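You operate a simulated robot arm through the tools that you are given. There is no shell and no other tool. Be economical: measure what you need, move in short steps, check, and stop when the job is done.

You are at the controls of a simulated robot arm. One attempt, no reset.

Task
Put the short bar from the top of the side bench on the green board.

It is judged by the outcome, as a careful person would: the job done as asked, and still so three seconds after it is handed in. It fails if anything else is knocked over, pushed out of place, dropped, spilled or broken.

Robot
A 7-joint arm with a two-finger parallel gripper, fixed in place. Base frame: the origin is at the foot of the arm, x ahead of it, y to its left, z up; the work surface is at about z = 0. Lengths are in mm, angles in rad, forces in N, time in s.
With the tool pointing down near the work surface it reaches from about 220 to 580 mm from the base axis. Its first joint turns from -1.152 to 1.152 rad. Payload 2.5 kg.
The tool frame sits at the grasp point between the pads (the TCP): z along the fingers, y along the line on which they close. The tips reach 23 mm beyond it. Largest opening 94 mm; finger width 38, thickness 10; the body of the gripper, 54 by 96 mm, starts 39 mm behind the TCP.
Orientation is that of the tool frame in the base frame, as a unit quaternion [w, x, y, z]. With the fingers straight down and closing along the base's y, the tool's x points along the base's -x, its y along +y and its z along -z.

Tools
- The arm moves only by the tool send_rows. Its arguments are lists of equal length, an entry for each row: "xyz": the shift along the tool's x, y, z in cm, a list of three; "dr": the turn, a rotation vector about the tool's x, y, z in rad, a list of three. In form: {"xyz": [[x, y, z], ...], "dr": [[wx, wy, wz], ...]}. A call has 1 to 10 rows; each row shifts and turns the commanded pose from where the row before left it, along the tool's axes as they then stand. "fingers" is the finger opening in cm, from 0 to 9.4, set as the call begins (left out, the last holds). Each row takes 0.2 s and may step no farther than 50 mm and 0.15 rad from the row before; otherwise, or with a gripper value out of range, the whole call is refused. A pose out of reach is approached as far as the arm can. The call stops where the force on the tool passes 40 N (or 10 N more than at its start, if that is more) or the arm is blocked; 0.2 s more then pass. The fingers move at their own pace (about 108 mm/s each) and stop on an object; they squeeze with about 40 N. The grip force told is the motor's: it shows also when the fingers shut on nothing. Time passes only in rows, and 0.2 s behind the last, so rows that do not move let the fingers close. It gives the time, the measured TCP pose, the force on the tool (base axes), the opening and the grip force at its end, in the units of the frame above (readings bear some noise), and new pictures: "pictures" is both (left out), scene, wrist or none.
- Cameras (640 x 400 px; columns grow to the right, rows downward): "scene" is fixed at [90.7, -393.3, 548.4]; the picture's right is [0.97, -0.22, 0.00], its down [-0.12, -0.52, -0.85] and it looks along [0.19, 0.83, -0.53] (base axes); focal length 323 px, centre (320, 200). "wrist" rides on the gripper at [86, 16, -74] in the tool frame; the picture's right is [-0.18, 0.98, 0.00], its down [-0.58, -0.11, -0.81] and it looks along [-0.79, -0.15, 0.59] (tool axes); focal length 243 px, centre (320, 200). There is no depth. A picture from a camera that has moved, and an enlarged one, comes with that camera's place and axes in the base frame and with its lens.
- close_up(camera, box): a new picture of the part [left, top, right, bottom] of that camera's present view, enlarged. No time passes.
- finish_job(): hands the job in; it is judged then, once.

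Work in short steps. Places have to be worked out from the pictures, the camera data and where the tool is seen: move nearer, look again, correct. Check each grasp and each placing, and mend what went wrong. You have 90 turns and 170 pictures in all, those below and enlarged ones among them. Open the gripper and draw the arm clear of the work before you hand the job in, unless the task says otherwise; then end with one line.

The tools are called after ">>>" as a command line: name --argument value ..., lists and objects as JSON in quotes. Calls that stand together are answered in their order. send_rows: Moves the arm, as the interface text tells. Its arguments: {"type":"object","properties":{"xyz":{"type":"array"},"dr":{"type":"array"},"fingers":{"type":"number"},"pictures":{"type":"string","enum":["both","scene","wrist","none"]}},"required":["xyz","dr"]} The other tools are called the same way: close_up (camera, box) takes an enlarged picture of a part of a camera's view; finish_job () hands the job in.

At the start:

```text
t: 0.0
position: [385.8, 237.2, 263.0]
orientation: [-0.001, 0.0, 1.0, 0.0]
force: [-0.3, 0.5, -0.1]
gripper_width: 93.9
grip_force: 0.1
```

scene: 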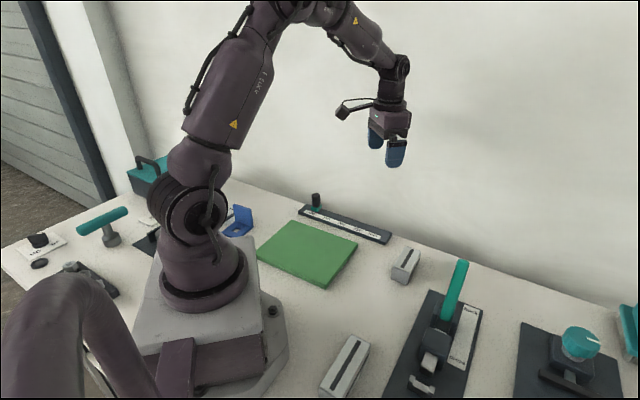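
wrist: 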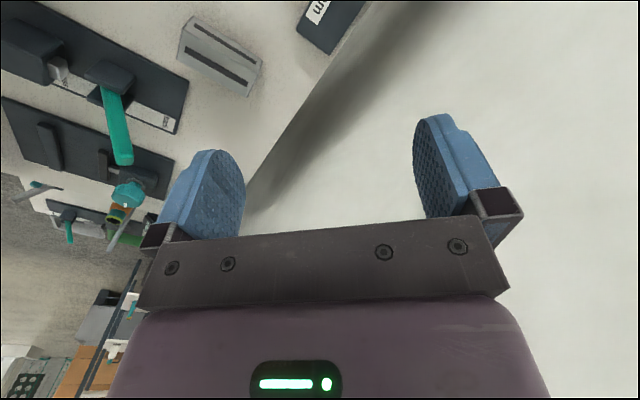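

The side bench isn't obvious yet; I'll enlarge both views.

>>> close_up --camera "scene" --box '[320, 200, 640, 400]'

>>> close_up --camera "scene" --box '[0, 140, 320, 400]'

>>> close_up --camera "wrist" --box '[0, 0, 280, 400]'

```text
2.00 times, centred on (480, 300) of scene
camera zoom: at [90.7, -393.3, 548.4], right [0.97, -0.22, 0.0], down [-0.12, -0.52, -0.85], along [0.19, 0.83, -0.53], focal length 645 px, centre (0, 0)
```

zoom: 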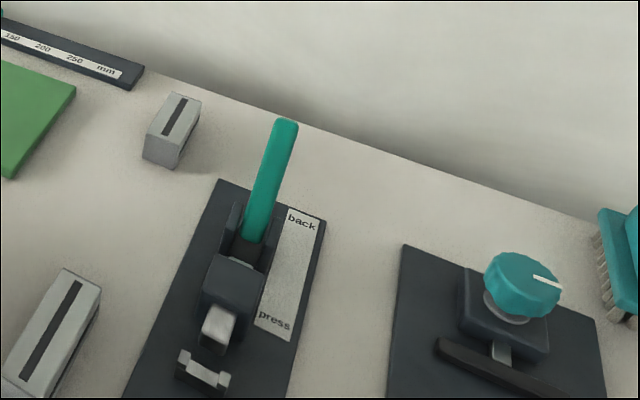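

```text
1.54 times, centred on (160, 270) of scene
camera zoom: at [90.7, -393.3, 548.4], right [0.97, -0.22, 0.0], down [-0.12, -0.52, -0.85], along [0.19, 0.83, -0.53], focal length 496 px, centre (566, 92)
```

zoom: 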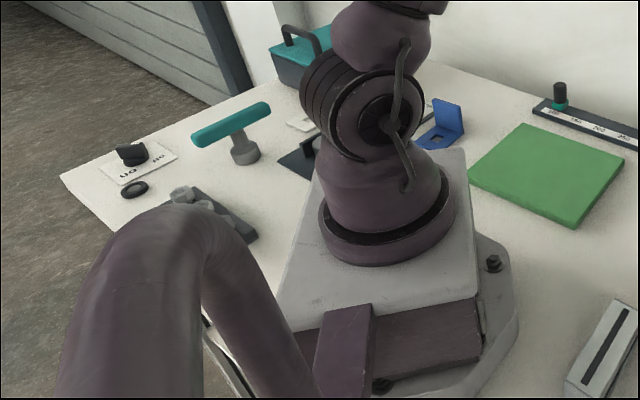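

```text
1.00 times, centred on (140, 200) of wrist
camera zoom: at [299.1, 254.9, 338.3], right [0.18, 0.98, 0.0], down [0.58, -0.11, 0.81], along [0.79, -0.15, -0.59], focal length 243 px, centre (500, 200)
```

zoom: 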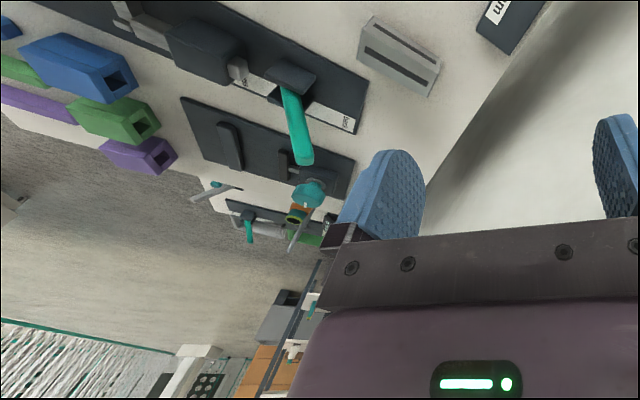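

The wrist view shows coloured parts towards −y, at the right of the main bench. I'll lift and swing the arm to the right around the base to look there.

>>> send_rows --xyz '[[0, 0, -4], [0, 0, -4], [-2.4, -4.1, 0], [-2.4, -4.1, 0], [-2.4, -4.1, 0], [-2.4, -4.1, 0], [-2.4, -4.1, 0]]' --dr '[[0, 0, 0], [0, 0, 0], [0, 0, 0.11], [0, 0, 0.11], [0, 0, 0.11], [0, 0, 0.11], [0, 0, 0.11]]'

```text
t: 1.6
position: [455.5, 16.6, 343.1]
orientation: [0.0, 0.272, 0.962, 0.0]
force: [0.9, 0.5, -0.2]
gripper_width: 94.2
grip_force: 0.0
camera wrist: at [390.4, 75.4, 419.1], right [0.67, 0.74, 0.0], down [0.44, -0.4, 0.81], along [0.6, -0.54, -0.59], focal length 243 px, centre (320, 200)
```

scene: 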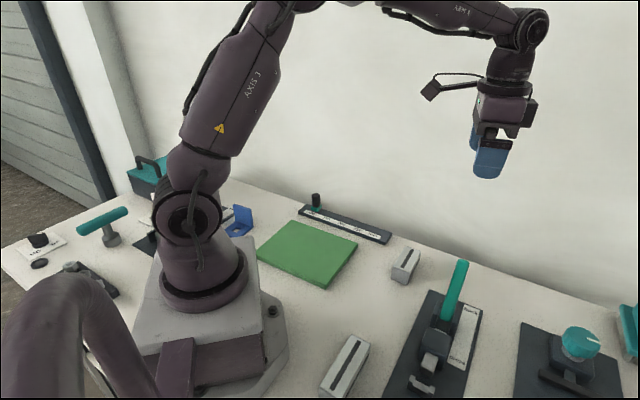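
wrist: 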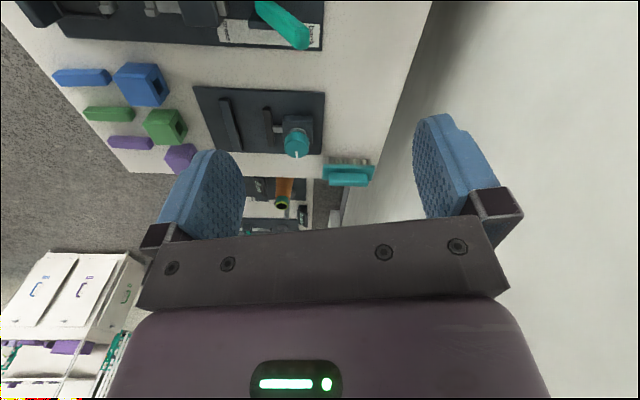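

Bars are visible on the main bench, but no side bench is. I'll keep swinging right.

>>> send_rows --xyz '[[-2.4, -4.1, 0], [-2.4, -4.1, 0], [-2.4, -4.1, 0], [-2.4, -4.1, 0], [0, 0, 0], [0, 0, 0], [0, 0, 0]]' --dr '[[0, 0, 0.11], [0, 0, 0.11], [0, 0, 0.11], [0, 0, 0.11], [0, 0, 0.14], [0, 0, 0.14], [0, 0, 0.14]]'

```text
t: 3.2
position: [423.5, -169.9, 342.6]
orientation: [0.0, 0.649, 0.761, 0.0]
force: [0.4, -0.5, -0.9]
gripper_width: 94.2
grip_force: 0.0
camera wrist: at [425.4, -82.1, 418.7], right [1.0, -0.03, 0.0], down [-0.02, -0.59, 0.81], along [-0.02, -0.81, -0.59], focal length 243 px, centre (320, 200)
```

scene: 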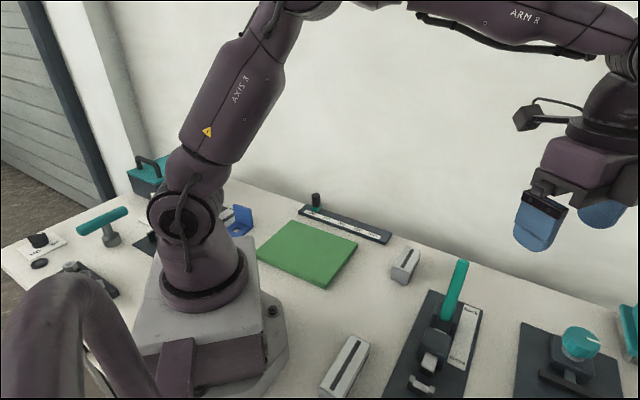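
wrist: 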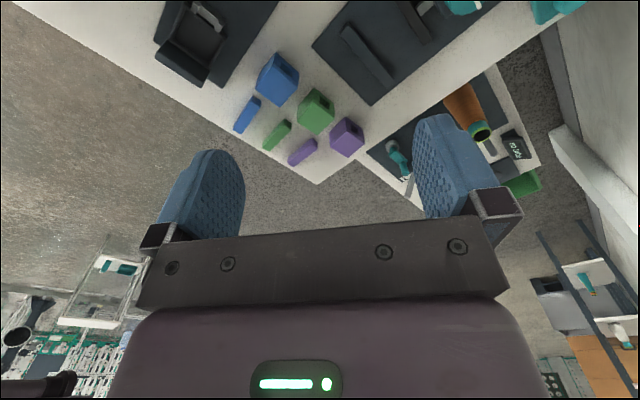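

I'll enlarge this view to identify the second bench and the bars.

>>> close_up --camera "wrist" --box '[220, 40, 420, 200]'

>>> close_up --camera "wrist" --box '[360, 40, 640, 240]'

>>> close_up --camera "wrist" --box '[0, 200, 200, 400]'

```text
2.50 times, centred on (320, 120) of wrist
camera zoom: at [425.4, -82.1, 418.7], right [1.0, -0.03, 0.0], down [-0.02, -0.59, 0.81], along [-0.02, -0.81, -0.59], focal length 606 px, centre (320, 400)
```

zoom: 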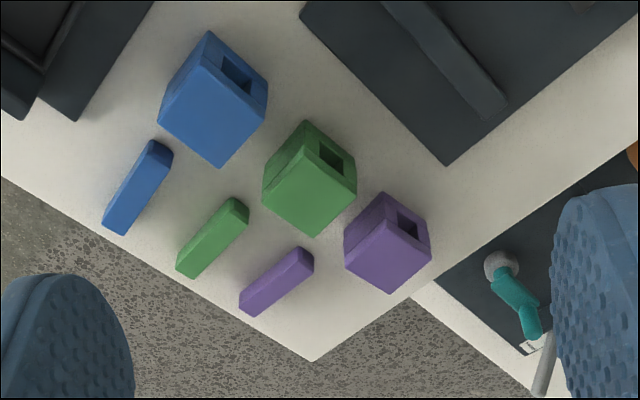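

```text
2.00 times, centred on (500, 140) of wrist
camera zoom: at [425.4, -82.1, 418.7], right [1.0, -0.03, 0.0], down [-0.02, -0.59, 0.81], along [-0.02, -0.81, -0.59], focal length 485 px, centre (-40, 320)
```

zoom: 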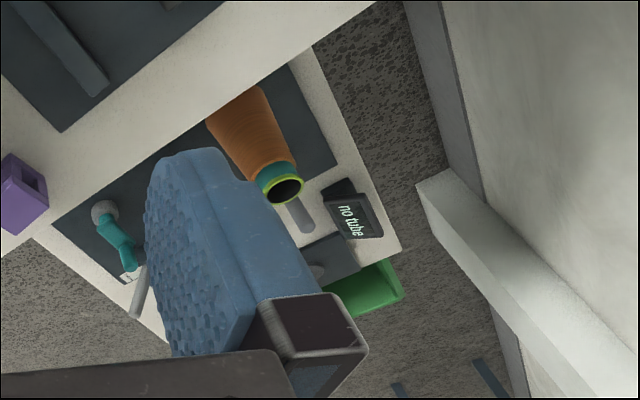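

```text
2.00 times, centred on (100, 300) of wrist
camera zoom: at [425.4, -82.1, 418.7], right [1.0, -0.03, 0.0], down [-0.02, -0.59, 0.81], along [-0.02, -0.81, -0.59], focal length 485 px, centre (760, 0)
```

zoom: 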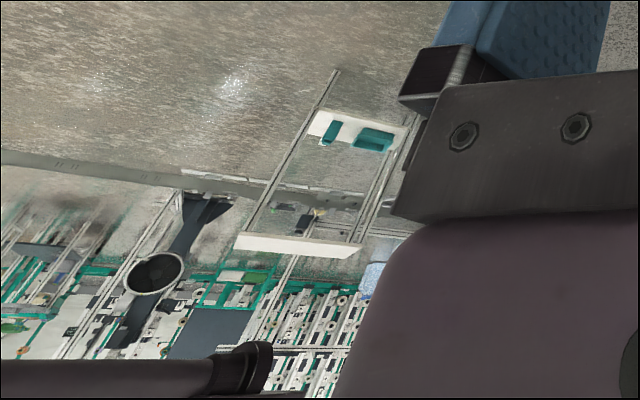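

The three coloured bars look equally long and sit on the main bench, so they aren't it. I'll turn the wrist camera further round (no shift) to look to the right and rear.

>>> send_rows --xyz '[[0, 0, 0], [0, 0, 0], [0, 0, 0], [0, 0, 0], [0, 0, 0], [0, 0, 0]]' --dr '[[0, 0, 0.14], [0, 0, 0.14], [0, 0, 0.14], [0, 0, 0.14], [0, 0, 0.14], [0, 0, 0.14]]' --pictures "wrist"

```text
t: 4.6
position: [422.0, -170.9, 342.3]
orientation: [-0.001, 0.902, 0.431, 0.0]
force: [-0.6, -0.4, -0.3]
gripper_width: 94.1
grip_force: 0.0
camera wrist: at [489.7, -113.5, 418.5], right [0.65, -0.76, 0.0], down [-0.45, -0.38, 0.81], along [-0.61, -0.52, -0.59], focal length 243 px, centre (320, 200)
```

wrist: 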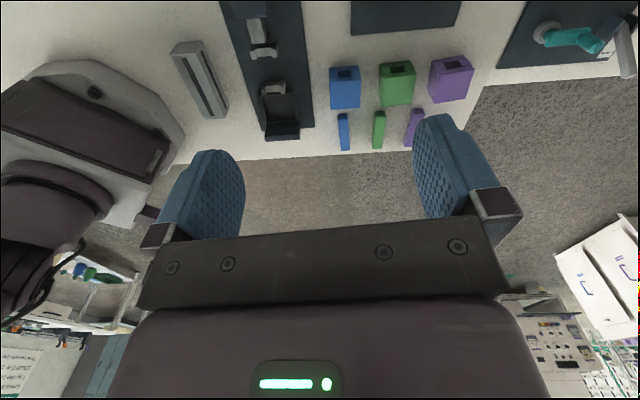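

The tool sits over the main bench; a second bench adjoins it at the far right end (teal handle, display). I'll turn the camera back towards it for a closer look.

>>> send_rows --xyz '[[0, 0, 0], [0, 0, 0], [0, 0, 0], [0, 0, 0], [0, 0, 0], [0, 0, 0], [0, 0, 0], [0, 0, 0], [0, 0, 0], [0, 0, 0]]' --dr '[[0, 0, -0.14], [0, 0, -0.14], [0, 0, -0.14], [0, 0, -0.14], [0, 0, -0.14], [0, 0, -0.14], [0, 0, -0.14], [0, 0, -0.14], [0, 0, -0.14], [0, 0, -0.14]]' --pictures "wrist"

```text
t: 6.8
position: [422.3, -170.1, 342.2]
orientation: [0.0, 0.411, 0.912, 0.0]
force: [-0.1, 0.9, -0.9]
gripper_width: 93.8
grip_force: 0.0
camera wrist: at [377.2, -94.4, 418.3], right [0.86, 0.51, 0.0], down [0.3, -0.51, 0.81], along [0.41, -0.69, -0.59], focal length 243 px, centre (320, 200)
```

wrist: 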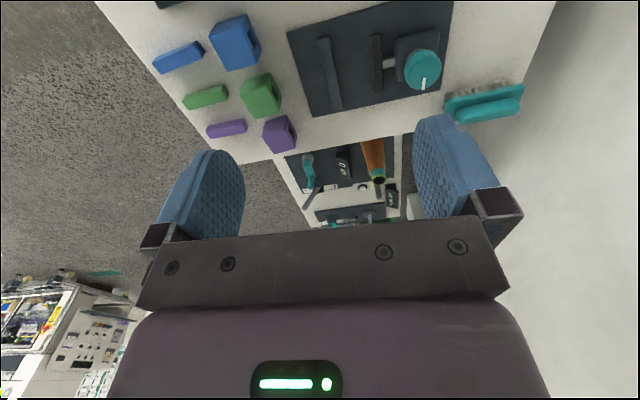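

I'll enlarge the view of the bench beyond the end.

>>> close_up --camera "wrist" --box '[270, 125, 430, 225]'

```text
4.00 times, centred on (350, 175) of wrist
camera zoom: at [377.2, -94.4, 418.3], right [0.86, 0.51, 0.0], down [0.3, -0.51, 0.81], along [0.41, -0.69, -0.59], focal length 970 px, centre (200, 300)
```

zoom: 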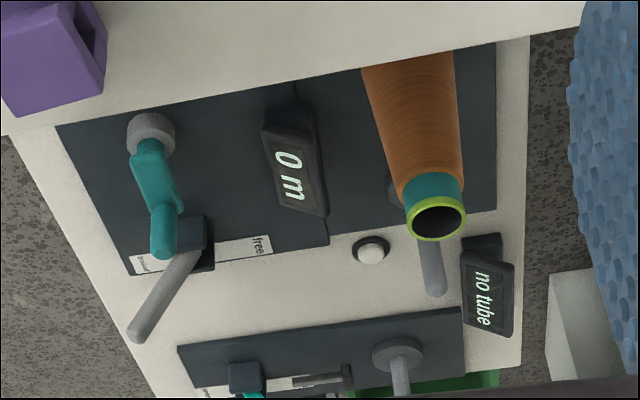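

That is another unrelated station, out of reach. I'll swing back to the centre and turn the camera to the left side.

>>> send_rows --xyz '[[2.0, 4.1, 0], [2.0, 4.1, 0], [2.0, 4.1, 0], [2.0, 4.1, 0], [0, 0, 0], [0, 0, 0], [0, 0, 0], [0, 0, 0], [0, 0, 0], [0, 0, 0]]' --dr '[[0, 0, -0.1], [0, 0, -0.1], [0, 0, -0.1], [0, 0, -0.1], [0, 0, -0.15], [0, 0, -0.15], [0, 0, -0.15], [0, 0, -0.15], [0, 0, -0.15], [0, 0, -0.15]]' --pictures "none"

>>> send_rows --xyz '[[0, 0, 0], [0, 0, 0], [0, 0, 0], [0, 0, 0], [0, 0, 0], [0, 0, 0], [0, 0, 0], [0, 0, 0], [0, 0, 0], [0, 0, 0]]' --dr '[[0, 0, -0.15], [0, 0, -0.15], [0, 0, -0.15], [0, 0, -0.15], [0, 0, -0.15], [0, 0, -0.15], [0, 0, -0.15], [0, 0, -0.15], [0, 0, -0.15], [0, 0, -0.15]]'

```text
t: 9.0
position: [467.4, 5.5, 341.5]
orientation: [0.0, -0.225, 0.974, -0.001]
force: [-0.2, 0.8, 0.5]
gripper_width: 94.1
grip_force: 0.1
```

```text
t: 11.2
position: [467.0, 5.3, 341.8]
orientation: [0.0, 0.828, -0.561, 0.001]
force: [-0.6, 0.6, -0.1]
gripper_width: 93.8
grip_force: 0.0
camera wrist: at [483.9, -80.5, 417.8], right [-0.98, -0.19, 0.0], down [-0.11, 0.58, 0.81], along [-0.16, 0.79, -0.59], focal length 243 px, centre (320, 200)
```

scene: 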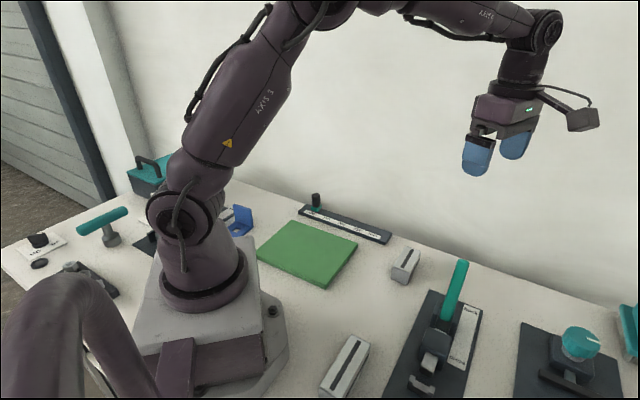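
wrist: 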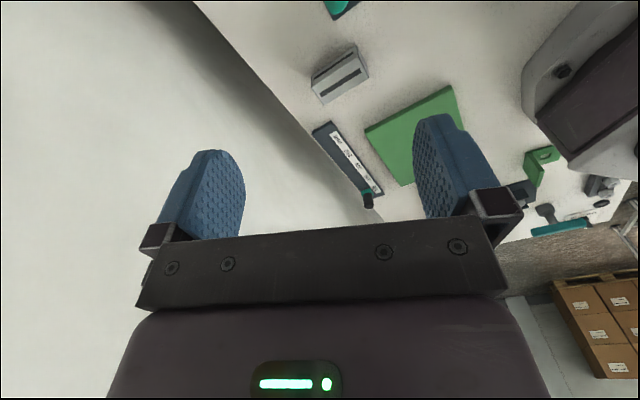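

I see the green board, ruler and slotted block, but a few things near the arm's base are unclear. I'll enlarge those.

>>> close_up --camera "wrist" --box '[480, 120, 640, 250]'

>>> close_up --camera "wrist" --box '[280, 0, 480, 220]'

>>> close_up --camera "scene" --box '[300, 300, 500, 400]'

```text
3.08 times, centred on (560, 185) of wrist
camera zoom: at [483.9, -80.5, 417.8], right [-0.98, -0.19, 0.0], down [-0.11, 0.58, 0.81], along [-0.16, 0.79, -0.59], focal length 746 px, centre (-418, 246)
```

zoom: 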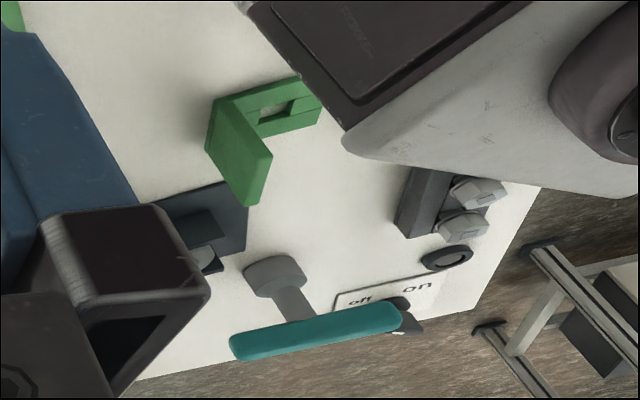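

```text
1.82 times, centred on (380, 110) of wrist
camera zoom: at [483.9, -80.5, 417.8], right [-0.98, -0.19, 0.0], down [-0.11, 0.58, 0.81], along [-0.16, 0.79, -0.59], focal length 441 px, centre (211, 364)
```

zoom: 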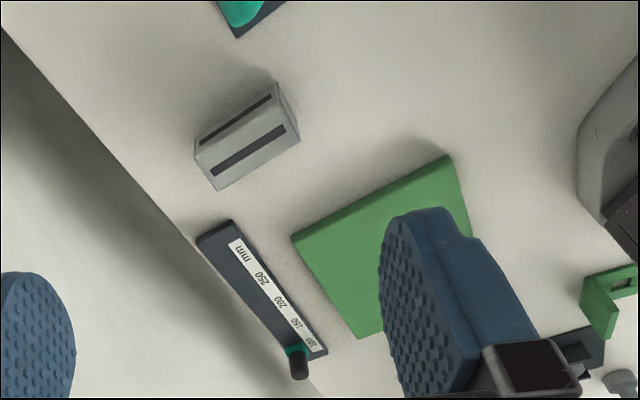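

```text
3.20 times, centred on (400, 350) of scene
camera zoom: at [90.7, -393.3, 548.4], right [0.97, -0.22, 0.0], down [-0.12, -0.52, -0.85], along [0.19, 0.83, -0.53], focal length 1033 px, centre (64, -280)
```

zoom: 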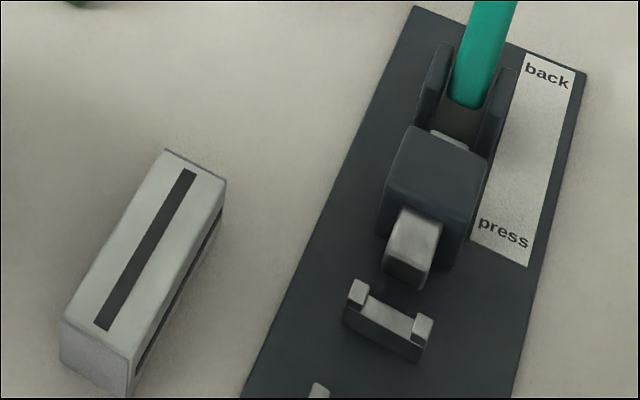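

Nothing reachable there matches. I'll swing to the far right of the range, with the camera turned to the right rear, to see what the gripper body has been hiding.

>>> send_rows --xyz '[[4.3, 1.7, 0], [4.3, 1.7, 0], [4.3, 1.7, 0], [4.3, 1.7, 0], [4.3, 1.7, 0], [4.3, 1.7, 0], [4.3, 1.7, 0], [4.3, 1.7, 0], [4.3, 1.7, 0], [4.3, 1.7, 0]]' --dr '[[0, 0, 0.1], [0, 0, 0.1], [0, 0, 0.1], [0, 0, 0.1], [0, 0, 0.1], [0, 0, 0.1], [0, 0, 0.1], [0, 0, 0.1], [0, 0, 0.1], [0, 0, 0.1]]' --pictures "none"

>>> send_rows --xyz '[[0, 0, 0], [0, 0, 0], [0, 0, 0], [0, 0, 0], [0, 0, 0], [0, 0, 0], [0, 0, 0], [0, 0, 0], [0, 0, 0], [0, 0, 0]]' --dr '[[0, 0, 0.15], [0, 0, 0.15], [0, 0, 0.15], [0, 0, 0.15], [0, 0, 0.15], [0, 0, 0.15], [0, 0, 0.15], [0, 0, 0.15], [0, 0, 0.15], [0, 0, 0.15]]' --pictures "wrist"

>>> send_rows --xyz '[[0, 0, 0], [0, 0, 0], [0, 0, 0], [0, 0, 0], [0, 0, 0], [0, 0, 0], [0, 0, 0]]' --dr '[[0, 0, 0.15], [0, 0, 0.15], [0, 0, 0.15], [0, 0, 0.15], [0, 0, 0.15], [0, 0, 0.15], [0, 0, 0.15]]' --pictures "both"

```text
t: 13.4
position: [275.2, -395.8, 345.8]
orientation: [-0.001, -0.457, 0.89, 0.0]
force: [0.3, 0.6, -0.3]
gripper_width: 94.0
grip_force: 0.1
```

```text
t: 15.6
position: [274.8, -394.9, 343.2]
orientation: [0.0, 0.273, 0.962, -0.001]
force: [0.0, -0.5, -0.6]
gripper_width: 94.1
grip_force: 0.1
camera wrist: at [209.6, -335.1, 418.8], right [0.67, 0.74, 0.0], down [0.44, -0.4, 0.81], along [0.6, -0.54, -0.59], focal length 243 px, centre (320, 200)
```

wrist: 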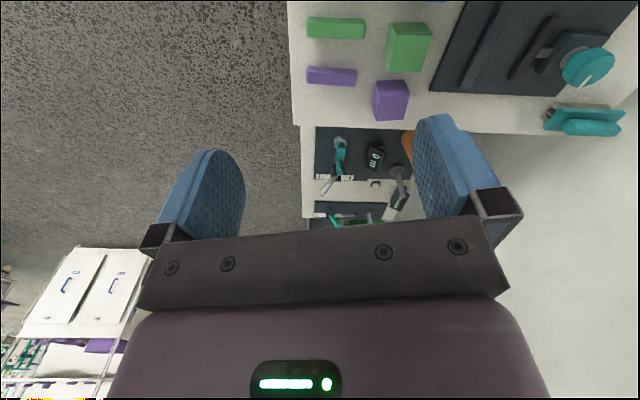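

```text
t: 17.2
position: [273.7, -394.3, 342.3]
orientation: [0.0, 0.719, 0.695, 0.0]
force: [-0.1, -0.2, 0.1]
gripper_width: 94.1
grip_force: 0.0
camera wrist: at [293.8, -308.3, 417.8], right [0.98, -0.21, 0.0], down [-0.13, -0.58, 0.81], along [-0.17, -0.79, -0.59], focal length 243 px, centre (320, 200)
```

scene: 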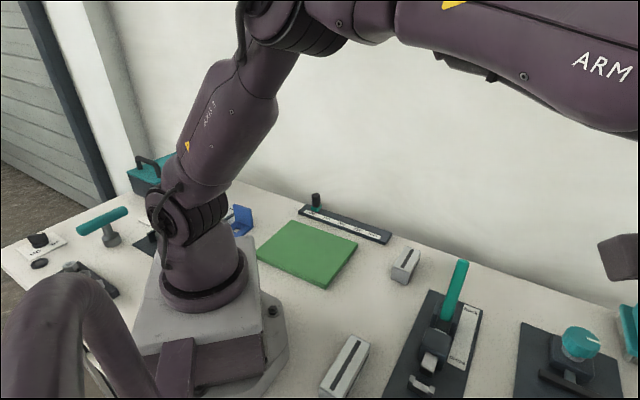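
wrist: 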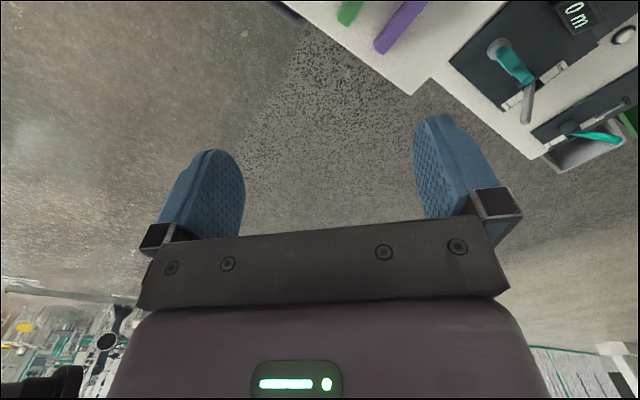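

Only floor to the right front. The adjoining bench at the far end is the only "side" bench so far, so I'll turn back and stretch out towards it for a better look.

>>> send_rows --xyz '[[0, 0, 0], [0, 0, 0], [0, 0, 0], [0, 0, 0], [0, 0, 0], [0, 0, 0], [0, 0, 0]]' --dr '[[0, 0, -0.15], [0, 0, -0.15], [0, 0, -0.15], [0, 0, -0.15], [0, 0, -0.15], [0, 0, -0.15], [0, 0, -0.15]]' --pictures "none"

>>> send_rows --xyz '[[-2.8, 3.2, 0], [-2.8, 3.2, 0], [-2.8, 3.2, 0], [-2.8, 3.2, 0], [-2.8, 3.2, 0]]' --dr '[[0, 0, 0], [0, 0, 0], [0, 0, 0], [0, 0, 0], [0, 0, 0]]'

```text
t: 18.8
position: [272.8, -394.1, 341.9]
orientation: [0.0, 0.271, 0.963, 0.0]
force: [-0.6, -0.1, 0.1]
gripper_width: 94.0
grip_force: 0.1
```

```text
t: 20.0
position: [469.7, -323.2, 337.6]
orientation: [-0.001, 0.271, 0.963, 0.001]
force: [-0.4, 0.9, 0.7]
gripper_width: 94.1
grip_force: 0.1
out of reach, approached as far as the arm can: row 5
camera wrist: at [404.3, -264.5, 413.3], right [0.67, 0.74, 0.0], down [0.44, -0.4, 0.8], along [0.6, -0.54, -0.59], focal length 243 px, centre (320, 200)
```

scene: 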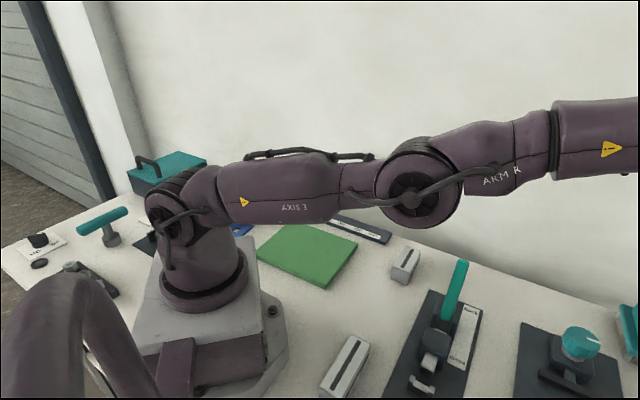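
wrist: 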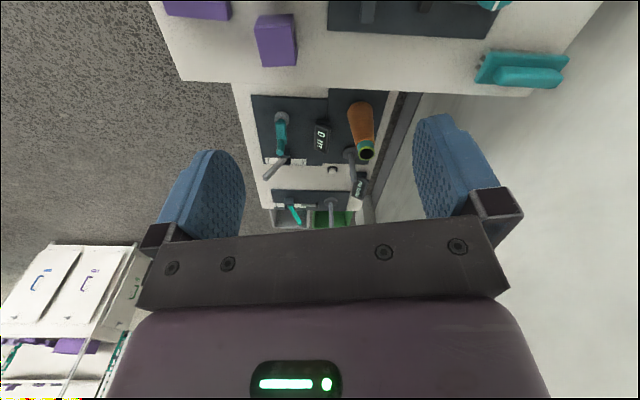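

No bar there either, and it's out of reach. I haven't yet seen behind and to the right of the robot, so I'll go back and look that way.

>>> send_rows --xyz '[[2.6, -3.4, 0], [2.8, -3.2, 0], [2.8, -3.2, 0], [2.8, -3.2, 0], [2.8, -3.2, -1], [0, 0, -2]]' --dr '[[0, 0, 0.15], [0, 0, 0], [0, 0, 0], [0, 0, 0], [0, 0, 0], [0, 0, 0.15]]' --pictures "none"

>>> send_rows --xyz '[[0, 0, 0], [0, 0, 0], [0, 0, 0], [0, 0, 0], [0, 0, 0], [0, 0, 0], [0, 0, 0], [0, 0, 0], [0, 0, 0], [0, 0, 0]]' --dr '[[0, 0, 0.15], [0, 0, 0.15], [0, 0, 0.15], [0, 0, 0.15], [0, 0, 0.15], [0, 0, 0.15], [0, 0, 0.15], [0, 0, 0.15], [0, 0, 0.15], [0, 0, 0.15]]' --pictures "wrist"

>>> send_rows --xyz '[[0, 0, 0], [0, 0, 0], [0, 0, 0], [0, 0, 0]]' --dr '[[0, 0, 0.15], [0, 0, 0.15], [0, 0, 0.15], [0, 0, 0.15]]' --pictures "wrist"

```text
t: 21.4
position: [329.5, -431.7, 405.2]
orientation: [-0.001, 0.412, 0.911, 0.0]
force: [0.5, -0.8, 0.0]
gripper_width: 94.4
grip_force: 0.0
out of reach, approached as far as the arm can: row 1, 2, 3, 4, 5, 6
```

```text
t: 23.6
position: [329.8, -430.7, 406.0]
orientation: [0.0, 0.923, 0.386, 0.0]
force: [0.2, 0.6, -0.2]
gripper_width: 93.9
grip_force: 0.1
camera wrist: at [402.0, -380.7, 480.4], right [0.57, -0.82, 0.0], down [-0.49, -0.34, 0.81], along [-0.66, -0.46, -0.59], focal length 243 px, centre (320, 200)
```

wrist: 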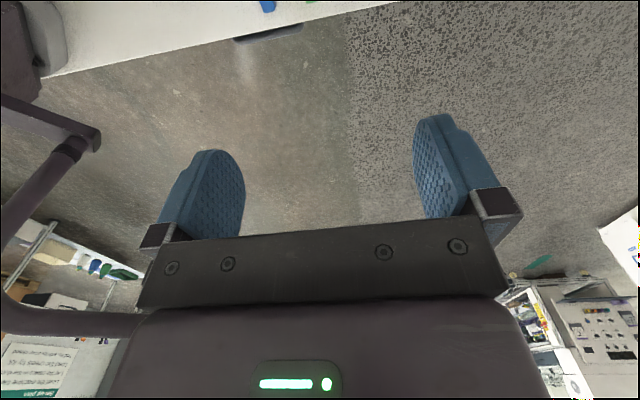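

```text
t: 24.6
position: [328.2, -431.5, 404.8]
orientation: [0.0, 0.995, 0.095, 0.0]
force: [-0.5, -0.2, -0.6]
gripper_width: 94.3
grip_force: 0.0
camera wrist: at [416.6, -430.7, 480.7], right [0.01, -1.0, 0.0], down [-0.59, 0.0, 0.81], along [-0.81, 0.0, -0.59], focal length 243 px, centre (320, 200)
```

wrist: 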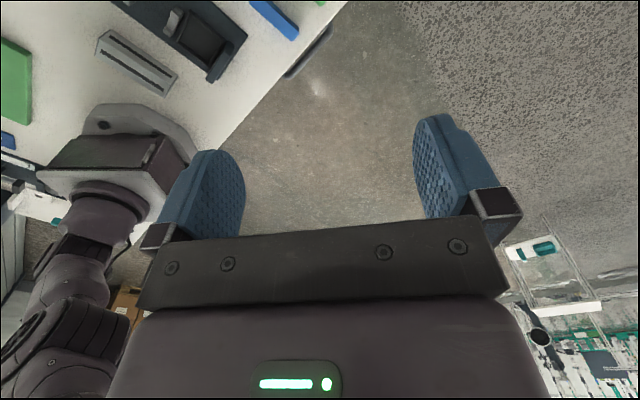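

There's a dark protruding piece under the main bench's front edge. I'll enlarge that and the left parts.

>>> close_up --camera "wrist" --box '[230, 0, 390, 100]'

>>> close_up --camera "wrist" --box '[0, 0, 250, 250]'

>>> close_up --camera "wrist" --box '[480, 200, 640, 400]'

```text
4.00 times, centred on (310, 50) of wrist
camera zoom: at [416.6, -430.7, 480.7], right [0.01, -1.0, 0.0], down [-0.59, 0.0, 0.81], along [-0.81, 0.0, -0.59], focal length 970 px, centre (360, 800)
```

zoom: 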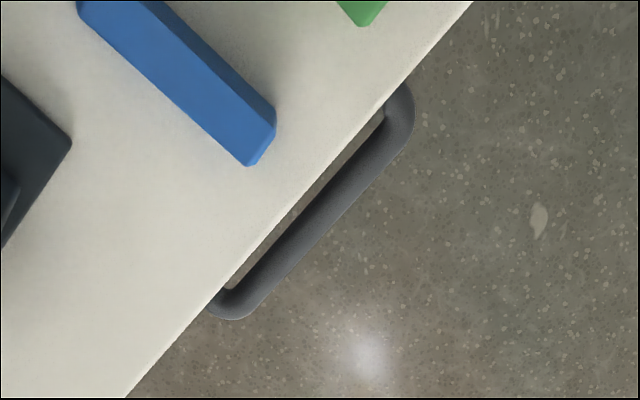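

```text
1.60 times, centred on (125, 125) of wrist
camera zoom: at [416.6, -430.7, 480.7], right [0.01, -1.0, 0.0], down [-0.59, 0.0, 0.81], along [-0.81, 0.0, -0.59], focal length 388 px, centre (632, 320)
```

zoom: 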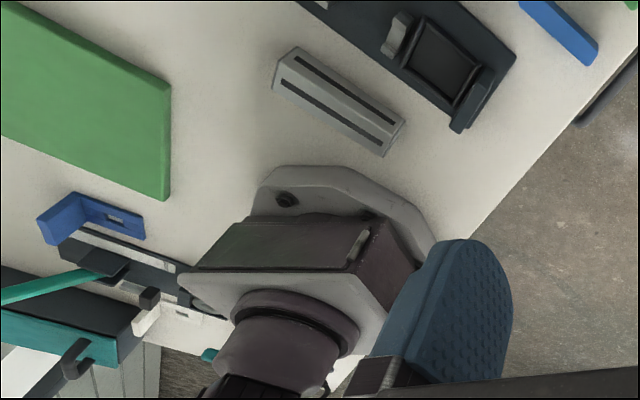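

```text
2.00 times, centred on (560, 300) of wrist
camera zoom: at [416.6, -430.7, 480.7], right [0.01, -1.0, 0.0], down [-0.59, 0.0, 0.81], along [-0.81, 0.0, -0.59], focal length 485 px, centre (-160, 0)
```

zoom: 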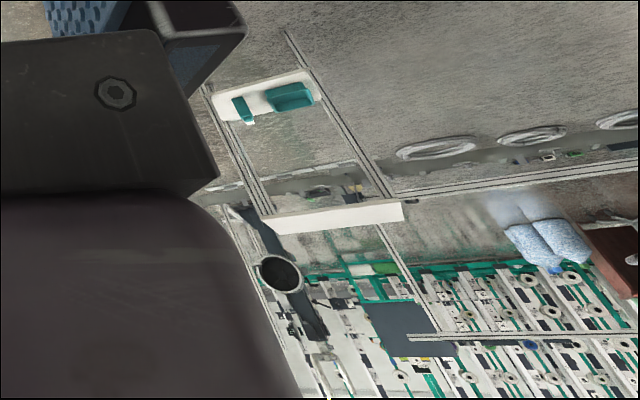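

That is a handle on the bench's front edge: a drawer or something tucked below. I'll turn the tool to look back at the bench front from outside the edge.

>>> send_rows --xyz '[[0, 0, 0], [0, 0, 0], [0, 0, 0], [0, 0, 0], [0, 0, 0], [0, 0, 0], [0, 0, 0], [0, 0, 0], [0, 0, 0], [0, 0, 0]]' --dr '[[0, 0, -0.15], [0, 0, -0.15], [0, 0, -0.15], [0, 0, -0.15], [0, 0, -0.15], [0, 0, -0.15], [0, 0, -0.15], [0, 0, -0.15], [0, 0, -0.15], [0, 0, -0.15]]' --pictures "none"

>>> send_rows --xyz '[[0, 0, 0], [0, 0, 0], [0, 0, 0], [0, 0, 0], [0, 0, 0], [0, 0, 0], [0, 0, 0], [0, 0, 0], [0, 0, 0], [0, 0, 0]]' --dr '[[0, 0, -0.15], [0, 0, -0.15], [0, 0, -0.15], [0, 0, -0.15], [0, 0, -0.15], [0, 0, -0.15], [0, 0, -0.15], [0, 0, -0.15], [0, 0, -0.15], [0, 0, -0.15]]' --pictures "none"

>>> send_rows --xyz '[[0, 0, 0], [0, 0, 0], [0, 0, 0], [0, 0, 0], [0, 0, 0], [0, 0, 0], [2.8, 1.9, 0], [2.8, 1.9, 0], [2.8, 1.9, 0]]' --dr '[[0, 0, -0.15], [0, 0, -0.15], [0, 0, -0.15], [0, 0, -0.15], [0, 0, -0.15], [0, 0, -0.15], [0, 0, -0.06], [0, 0, 0], [0, 0, 0]]' --pictures "wrist"

```text
t: 26.8
position: [330.9, -430.7, 405.9]
orientation: [0.001, 0.662, 0.749, 0.0]
force: [0.3, 0.5, -0.5]
gripper_width: 93.9
grip_force: 0.0
```

```text
t: 29.0
position: [328.8, -431.3, 405.5]
orientation: [0.001, -0.026, 1.0, 0.0]
force: [-0.3, 0.4, -0.2]
gripper_width: 93.9
grip_force: 0.1
```

```text
t: 31.0
position: [235.6, -467.1, 403.2]
orientation: [-0.001, -0.484, 0.875, 0.0]
force: [0.0, -0.5, -0.6]
gripper_width: 93.9
grip_force: 0.1
camera wrist: at [175.3, -531.9, 479.2], right [-0.73, 0.68, 0.0], down [0.4, 0.44, 0.81], along [0.55, 0.59, -0.59], focal length 243 px, centre (320, 200)
```

wrist: 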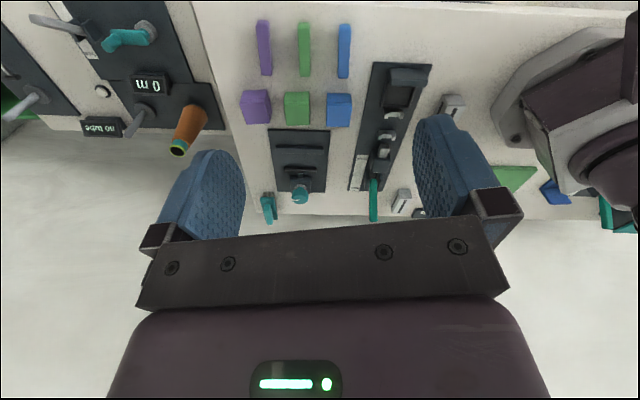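

A good overview: everything is on one bench plus the adjoining one. I'll descend outside the front edge to see the handle and front face.

>>> send_rows --xyz '[[1.5, 0, 4.5], [0, 0, 4.8], [0, 0, 4.8], [0, 0, 4.8], [0, 0, 4.0]]' --dr '[[0, 0, 0], [0, 0, 0], [0, 0, 0], [0, 0, 0], [0, 0, 0]]' --pictures "wrist"

```text
t: 32.2
position: [226.1, -481.2, 173.2]
orientation: [0.0, -0.483, 0.876, 0.0]
force: [-0.2, 0.0, 0.2]
gripper_width: 93.8
grip_force: 0.1
camera wrist: at [166.5, -544.9, 249.8], right [-0.73, 0.68, 0.0], down [0.4, 0.43, 0.81], along [0.55, 0.59, -0.59], focal length 243 px, centre (320, 200)
```

wrist: 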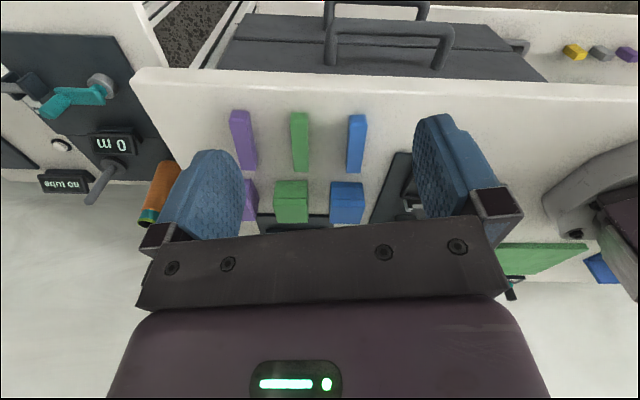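

Below the bench there are dark drawers with handles, and next to them a lower surface with yellow, grey and purple pieces. I'll enlarge it.

>>> close_up --camera "wrist" --box '[180, 0, 640, 100]'

>>> close_up --camera "wrist" --box '[500, 0, 640, 90]'

```text
1.39 times, centred on (410, 50) of wrist
camera zoom: at [166.5, -544.9, 249.8], right [-0.73, 0.68, 0.0], down [0.4, 0.43, 0.81], along [0.55, 0.59, -0.59], focal length 338 px, centre (195, 409)
```

zoom: 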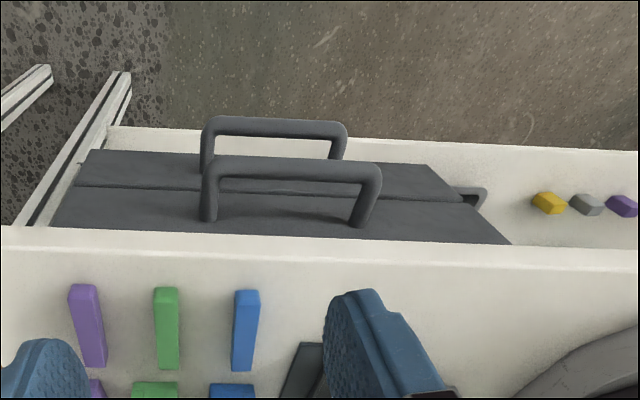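

```text
4.44 times, centred on (570, 45) of wrist
camera zoom: at [166.5, -544.9, 249.8], right [-0.73, 0.68, 0.0], down [0.4, 0.43, 0.81], along [0.55, 0.59, -0.59], focal length 1078 px, centre (-791, 889)
```

zoom: 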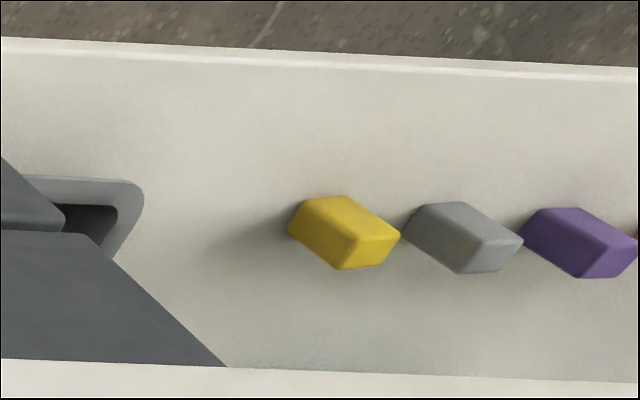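

The lower level under the bench holds blocks and a drawer unit, so "top" likely means the bench top as opposed to that lower shelf. Two grey grooved pieces on the top may be bars of differing lengths; I'll rise and look at them closely.

>>> send_rows --xyz '[[0, 0, -4.5], [0, 0, -4.5], [0, 0, -4.5], [0, 0, -3.5], [-4, 1.95, 0], [-4, 1.95, 0], [-4, 1.95, 0], [-4, 1.95, 0], [-4, 1.95, 0]]' --dr '[[0, 0, 0], [0, 0, 0], [0, 0, 0], [0, 0, 0], [0, 0, 0], [0, 0, 0], [0, 0, 0], [0, 0, 0], [0, 0, 0]]' --pictures "wrist"

```text
t: 34.2
position: [247.8, -260.7, 346.8]
orientation: [0.0, -0.483, 0.876, -0.001]
force: [0.0, -0.1, 0.0]
gripper_width: 93.9
grip_force: 0.0
camera wrist: at [188.5, -326.2, 422.7], right [-0.73, 0.68, 0.0], down [0.4, 0.43, 0.81], along [0.55, 0.59, -0.59], focal length 243 px, centre (320, 200)
```

wrist: 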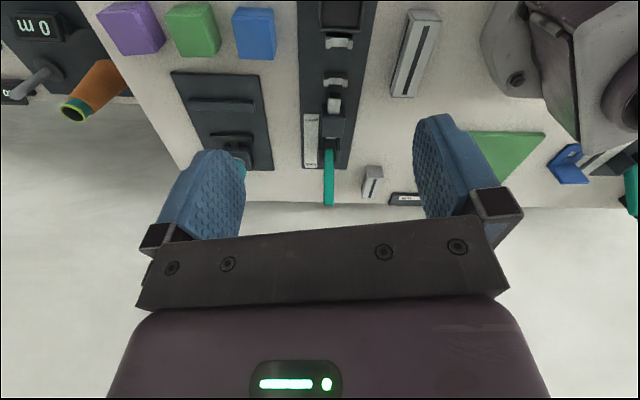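

The two grey grooved bars clearly differ in length: a long one near the arm foot, and a shorter one near the wall at about (412, 122). The short grooved bar on the bench top is the best match; I'll approach it and look closely.

>>> send_rows --xyz '[[-4.1, 1.2, 0.5], [-4.1, 1.2, 0.5], [-4.1, 1.2, 0.5], [-4.1, 1.2, 0.5], [-4.1, 1.2, 0.5], [-4.1, 1.2, 0.5], [-4.1, 1.2, 0.5]]' --dr '[[0, 0, 0], [0, 0, 0], [0, 0, 0], [0, 0, 0], [0, 0, 0], [0, 0, 0.1], [0, 0, 0.1]]' --pictures "both"

```text
t: 35.8
position: [332.8, 29.2, 309.6]
orientation: [0.0, -0.393, 0.919, 0.0]
force: [-0.4, 0.3, 0.0]
gripper_width: 94.3
grip_force: 0.0
camera wrist: at [261.8, -21.8, 385.4], right [-0.58, 0.81, 0.0], down [0.48, 0.35, 0.81], along [0.65, 0.47, -0.59], focal length 243 px, centre (320, 200)
```

scene: 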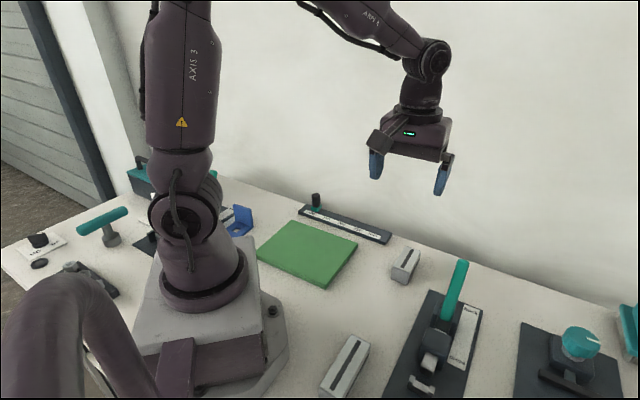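
wrist: 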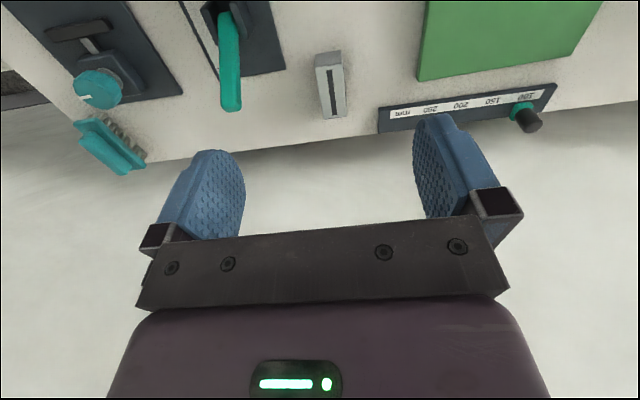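

I'll enlarge the short bar in both views for its dimensions.

>>> close_up --camera "wrist" --box '[280, 30, 380, 130]'

>>> close_up --camera "scene" --box '[375, 230, 435, 290]'

>>> close_up --camera "scene" --box '[300, 310, 390, 400]'

```text
4.00 times, centred on (330, 80) of wrist
camera zoom: at [261.8, -21.8, 385.4], right [-0.58, 0.81, 0.0], down [0.48, 0.35, 0.81], along [0.65, 0.47, -0.59], focal length 970 px, centre (280, 680)
```

zoom: 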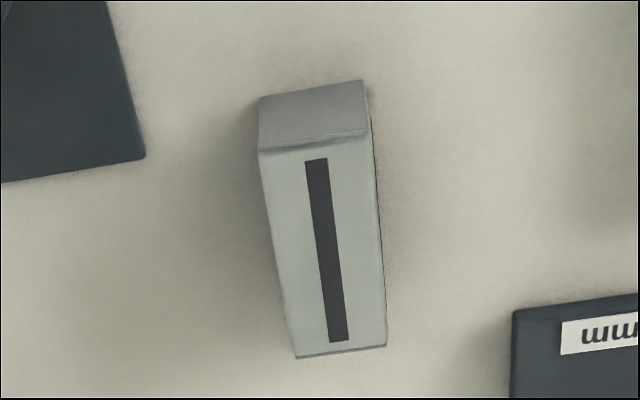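

```text
6.67 times, centred on (405, 260) of scene
camera zoom: at [90.7, -393.3, 548.4], right [0.97, -0.22, 0.0], down [-0.12, -0.52, -0.85], along [0.19, 0.83, -0.53], focal length 2151 px, centre (-247, -200)
```

zoom: 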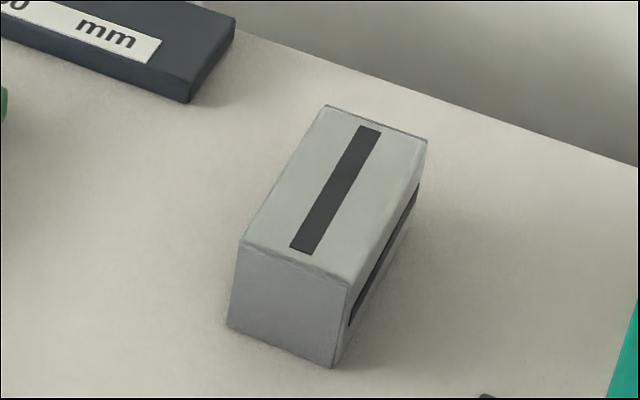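

```text
4.44 times, centred on (345, 355) of scene
camera zoom: at [90.7, -393.3, 548.4], right [0.97, -0.22, 0.0], down [-0.12, -0.52, -0.85], along [0.19, 0.83, -0.53], focal length 1434 px, centre (209, -489)
```

zoom: 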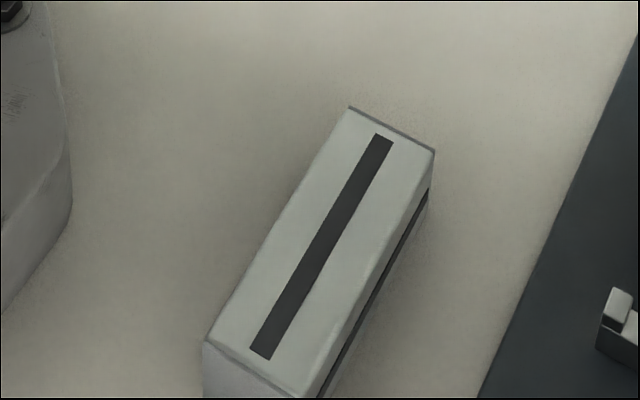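

The short bar measures about 40×40×84 mm, centred near (412, 109) and turned 45°. I'll move above it with the fingers across its width and check.

>>> send_rows --xyz '[[-2.8, -0.05, 3.5], [-2.8, -0.05, 3.5], [-2.8, -0.05, 3.5], [-2.8, -0.05, 3.5], [0, 0, 4.0], [0, 0, 2.5]]' --dr '[[0, 0, 0.02], [0, 0, 0], [0, 0, 0], [0, 0, 0], [0, 0, 0], [0, 0, 0]]' --fingers 7.5 --pictures "both"

```text
t: 37.2
position: [415.8, 102.1, 105.8]
orientation: [0.001, -0.384, 0.923, -0.001]
force: [-0.3, -0.9, -0.3]
gripper_width: 74.9
grip_force: 0.0
camera wrist: at [343.9, 53.0, 180.7], right [-0.57, 0.82, 0.0], down [0.49, 0.34, 0.81], along [0.66, 0.46, -0.59], focal length 243 px, centre (320, 200)
```

scene: 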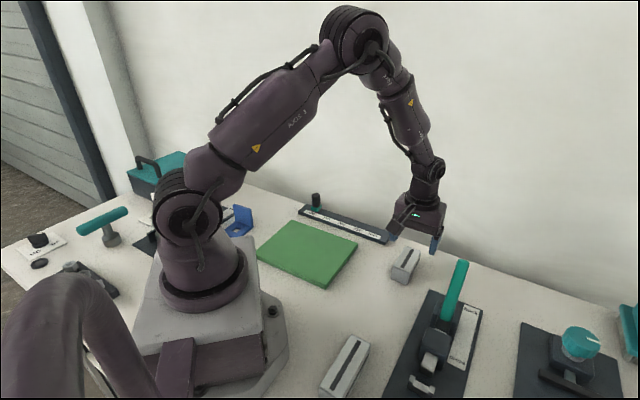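
wrist: 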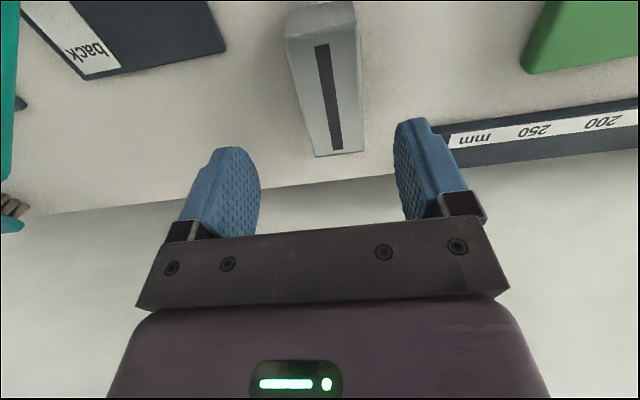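

The bar is at about (412, 110); the tool is 8 mm off across it. I'll correct and lower part way.

>>> send_rows --xyz '[[-0.3, 0.8, 0], [0, 0, 1.7], [0, 0, 1.5]]' --dr '[[0, 0, 0], [0, 0, 0], [0, 0, 0]]' --pictures "both"

>>> close_up --camera "scene" --box '[360, 180, 480, 300]'

```text
t: 38.0
position: [412.4, 109.8, 73.4]
orientation: [-0.001, -0.384, 0.923, 0.001]
force: [0.3, -0.7, 0.5]
gripper_width: 74.8
grip_force: 0.0
camera wrist: at [341.4, 59.8, 149.4], right [-0.57, 0.82, 0.0], down [0.49, 0.34, 0.81], along [0.66, 0.46, -0.59], focal length 243 px, centre (320, 200)
```

scene: 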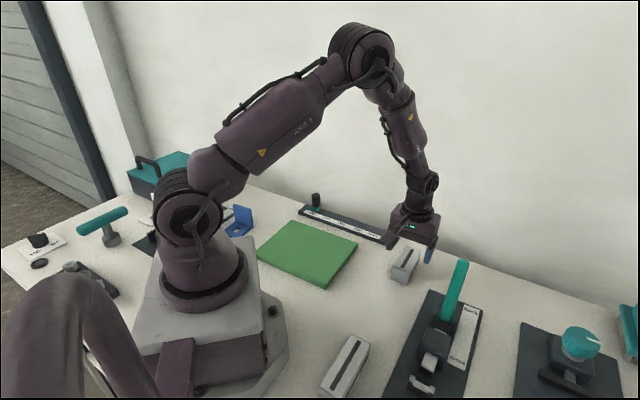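
wrist: 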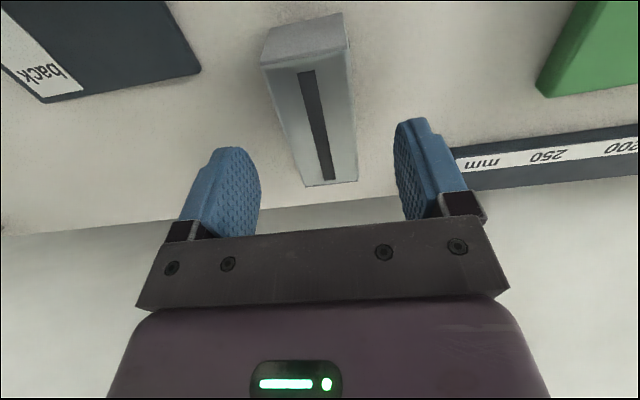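

```text
3.33 times, centred on (420, 240) of scene
camera zoom: at [90.7, -393.3, 548.4], right [0.97, -0.22, 0.0], down [-0.12, -0.52, -0.85], along [0.19, 0.83, -0.53], focal length 1076 px, centre (-13, 67)
```

zoom: 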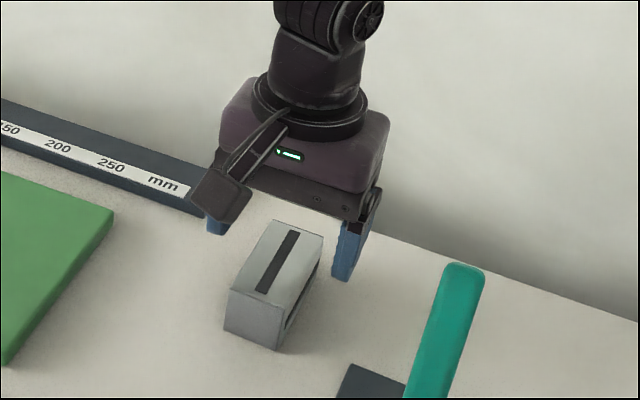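

Aligned. Lowering to grasp height.

>>> send_rows --xyz '[[0, 0, 1.6], [0, 0, 1.6], [0, 0, 1.4]]' --dr '[[0, 0, 0], [0, 0, 0], [0, 0, 0]]' --pictures "both"

```text
t: 38.8
position: [414.7, 109.6, 25.9]
orientation: [0.0, -0.385, 0.923, 0.0]
force: [-0.1, -0.2, 0.6]
gripper_width: 74.9
grip_force: 0.0
camera wrist: at [341.6, 60.6, 102.4], right [-0.57, 0.82, 0.0], down [0.49, 0.34, 0.81], along [0.66, 0.46, -0.59], focal length 243 px, centre (320, 200)
```

scene: 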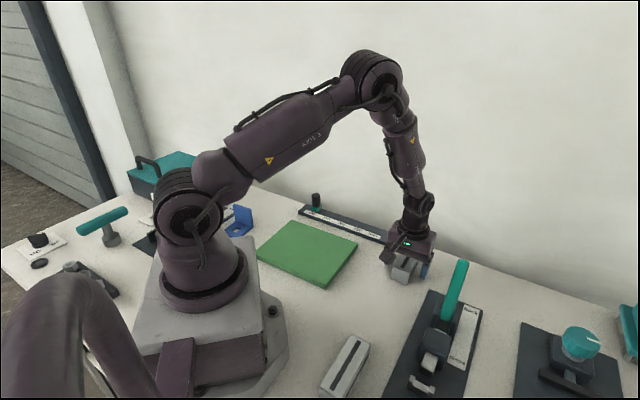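
wrist: 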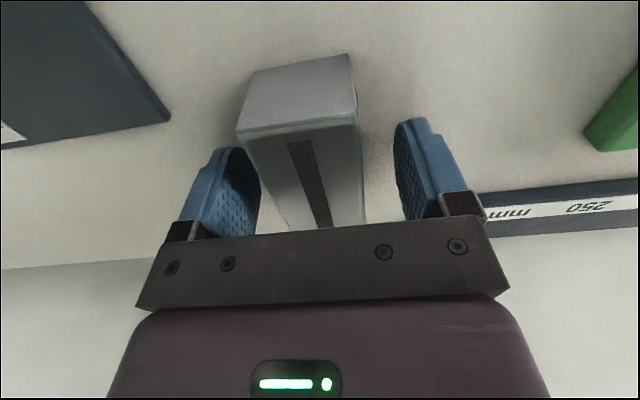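

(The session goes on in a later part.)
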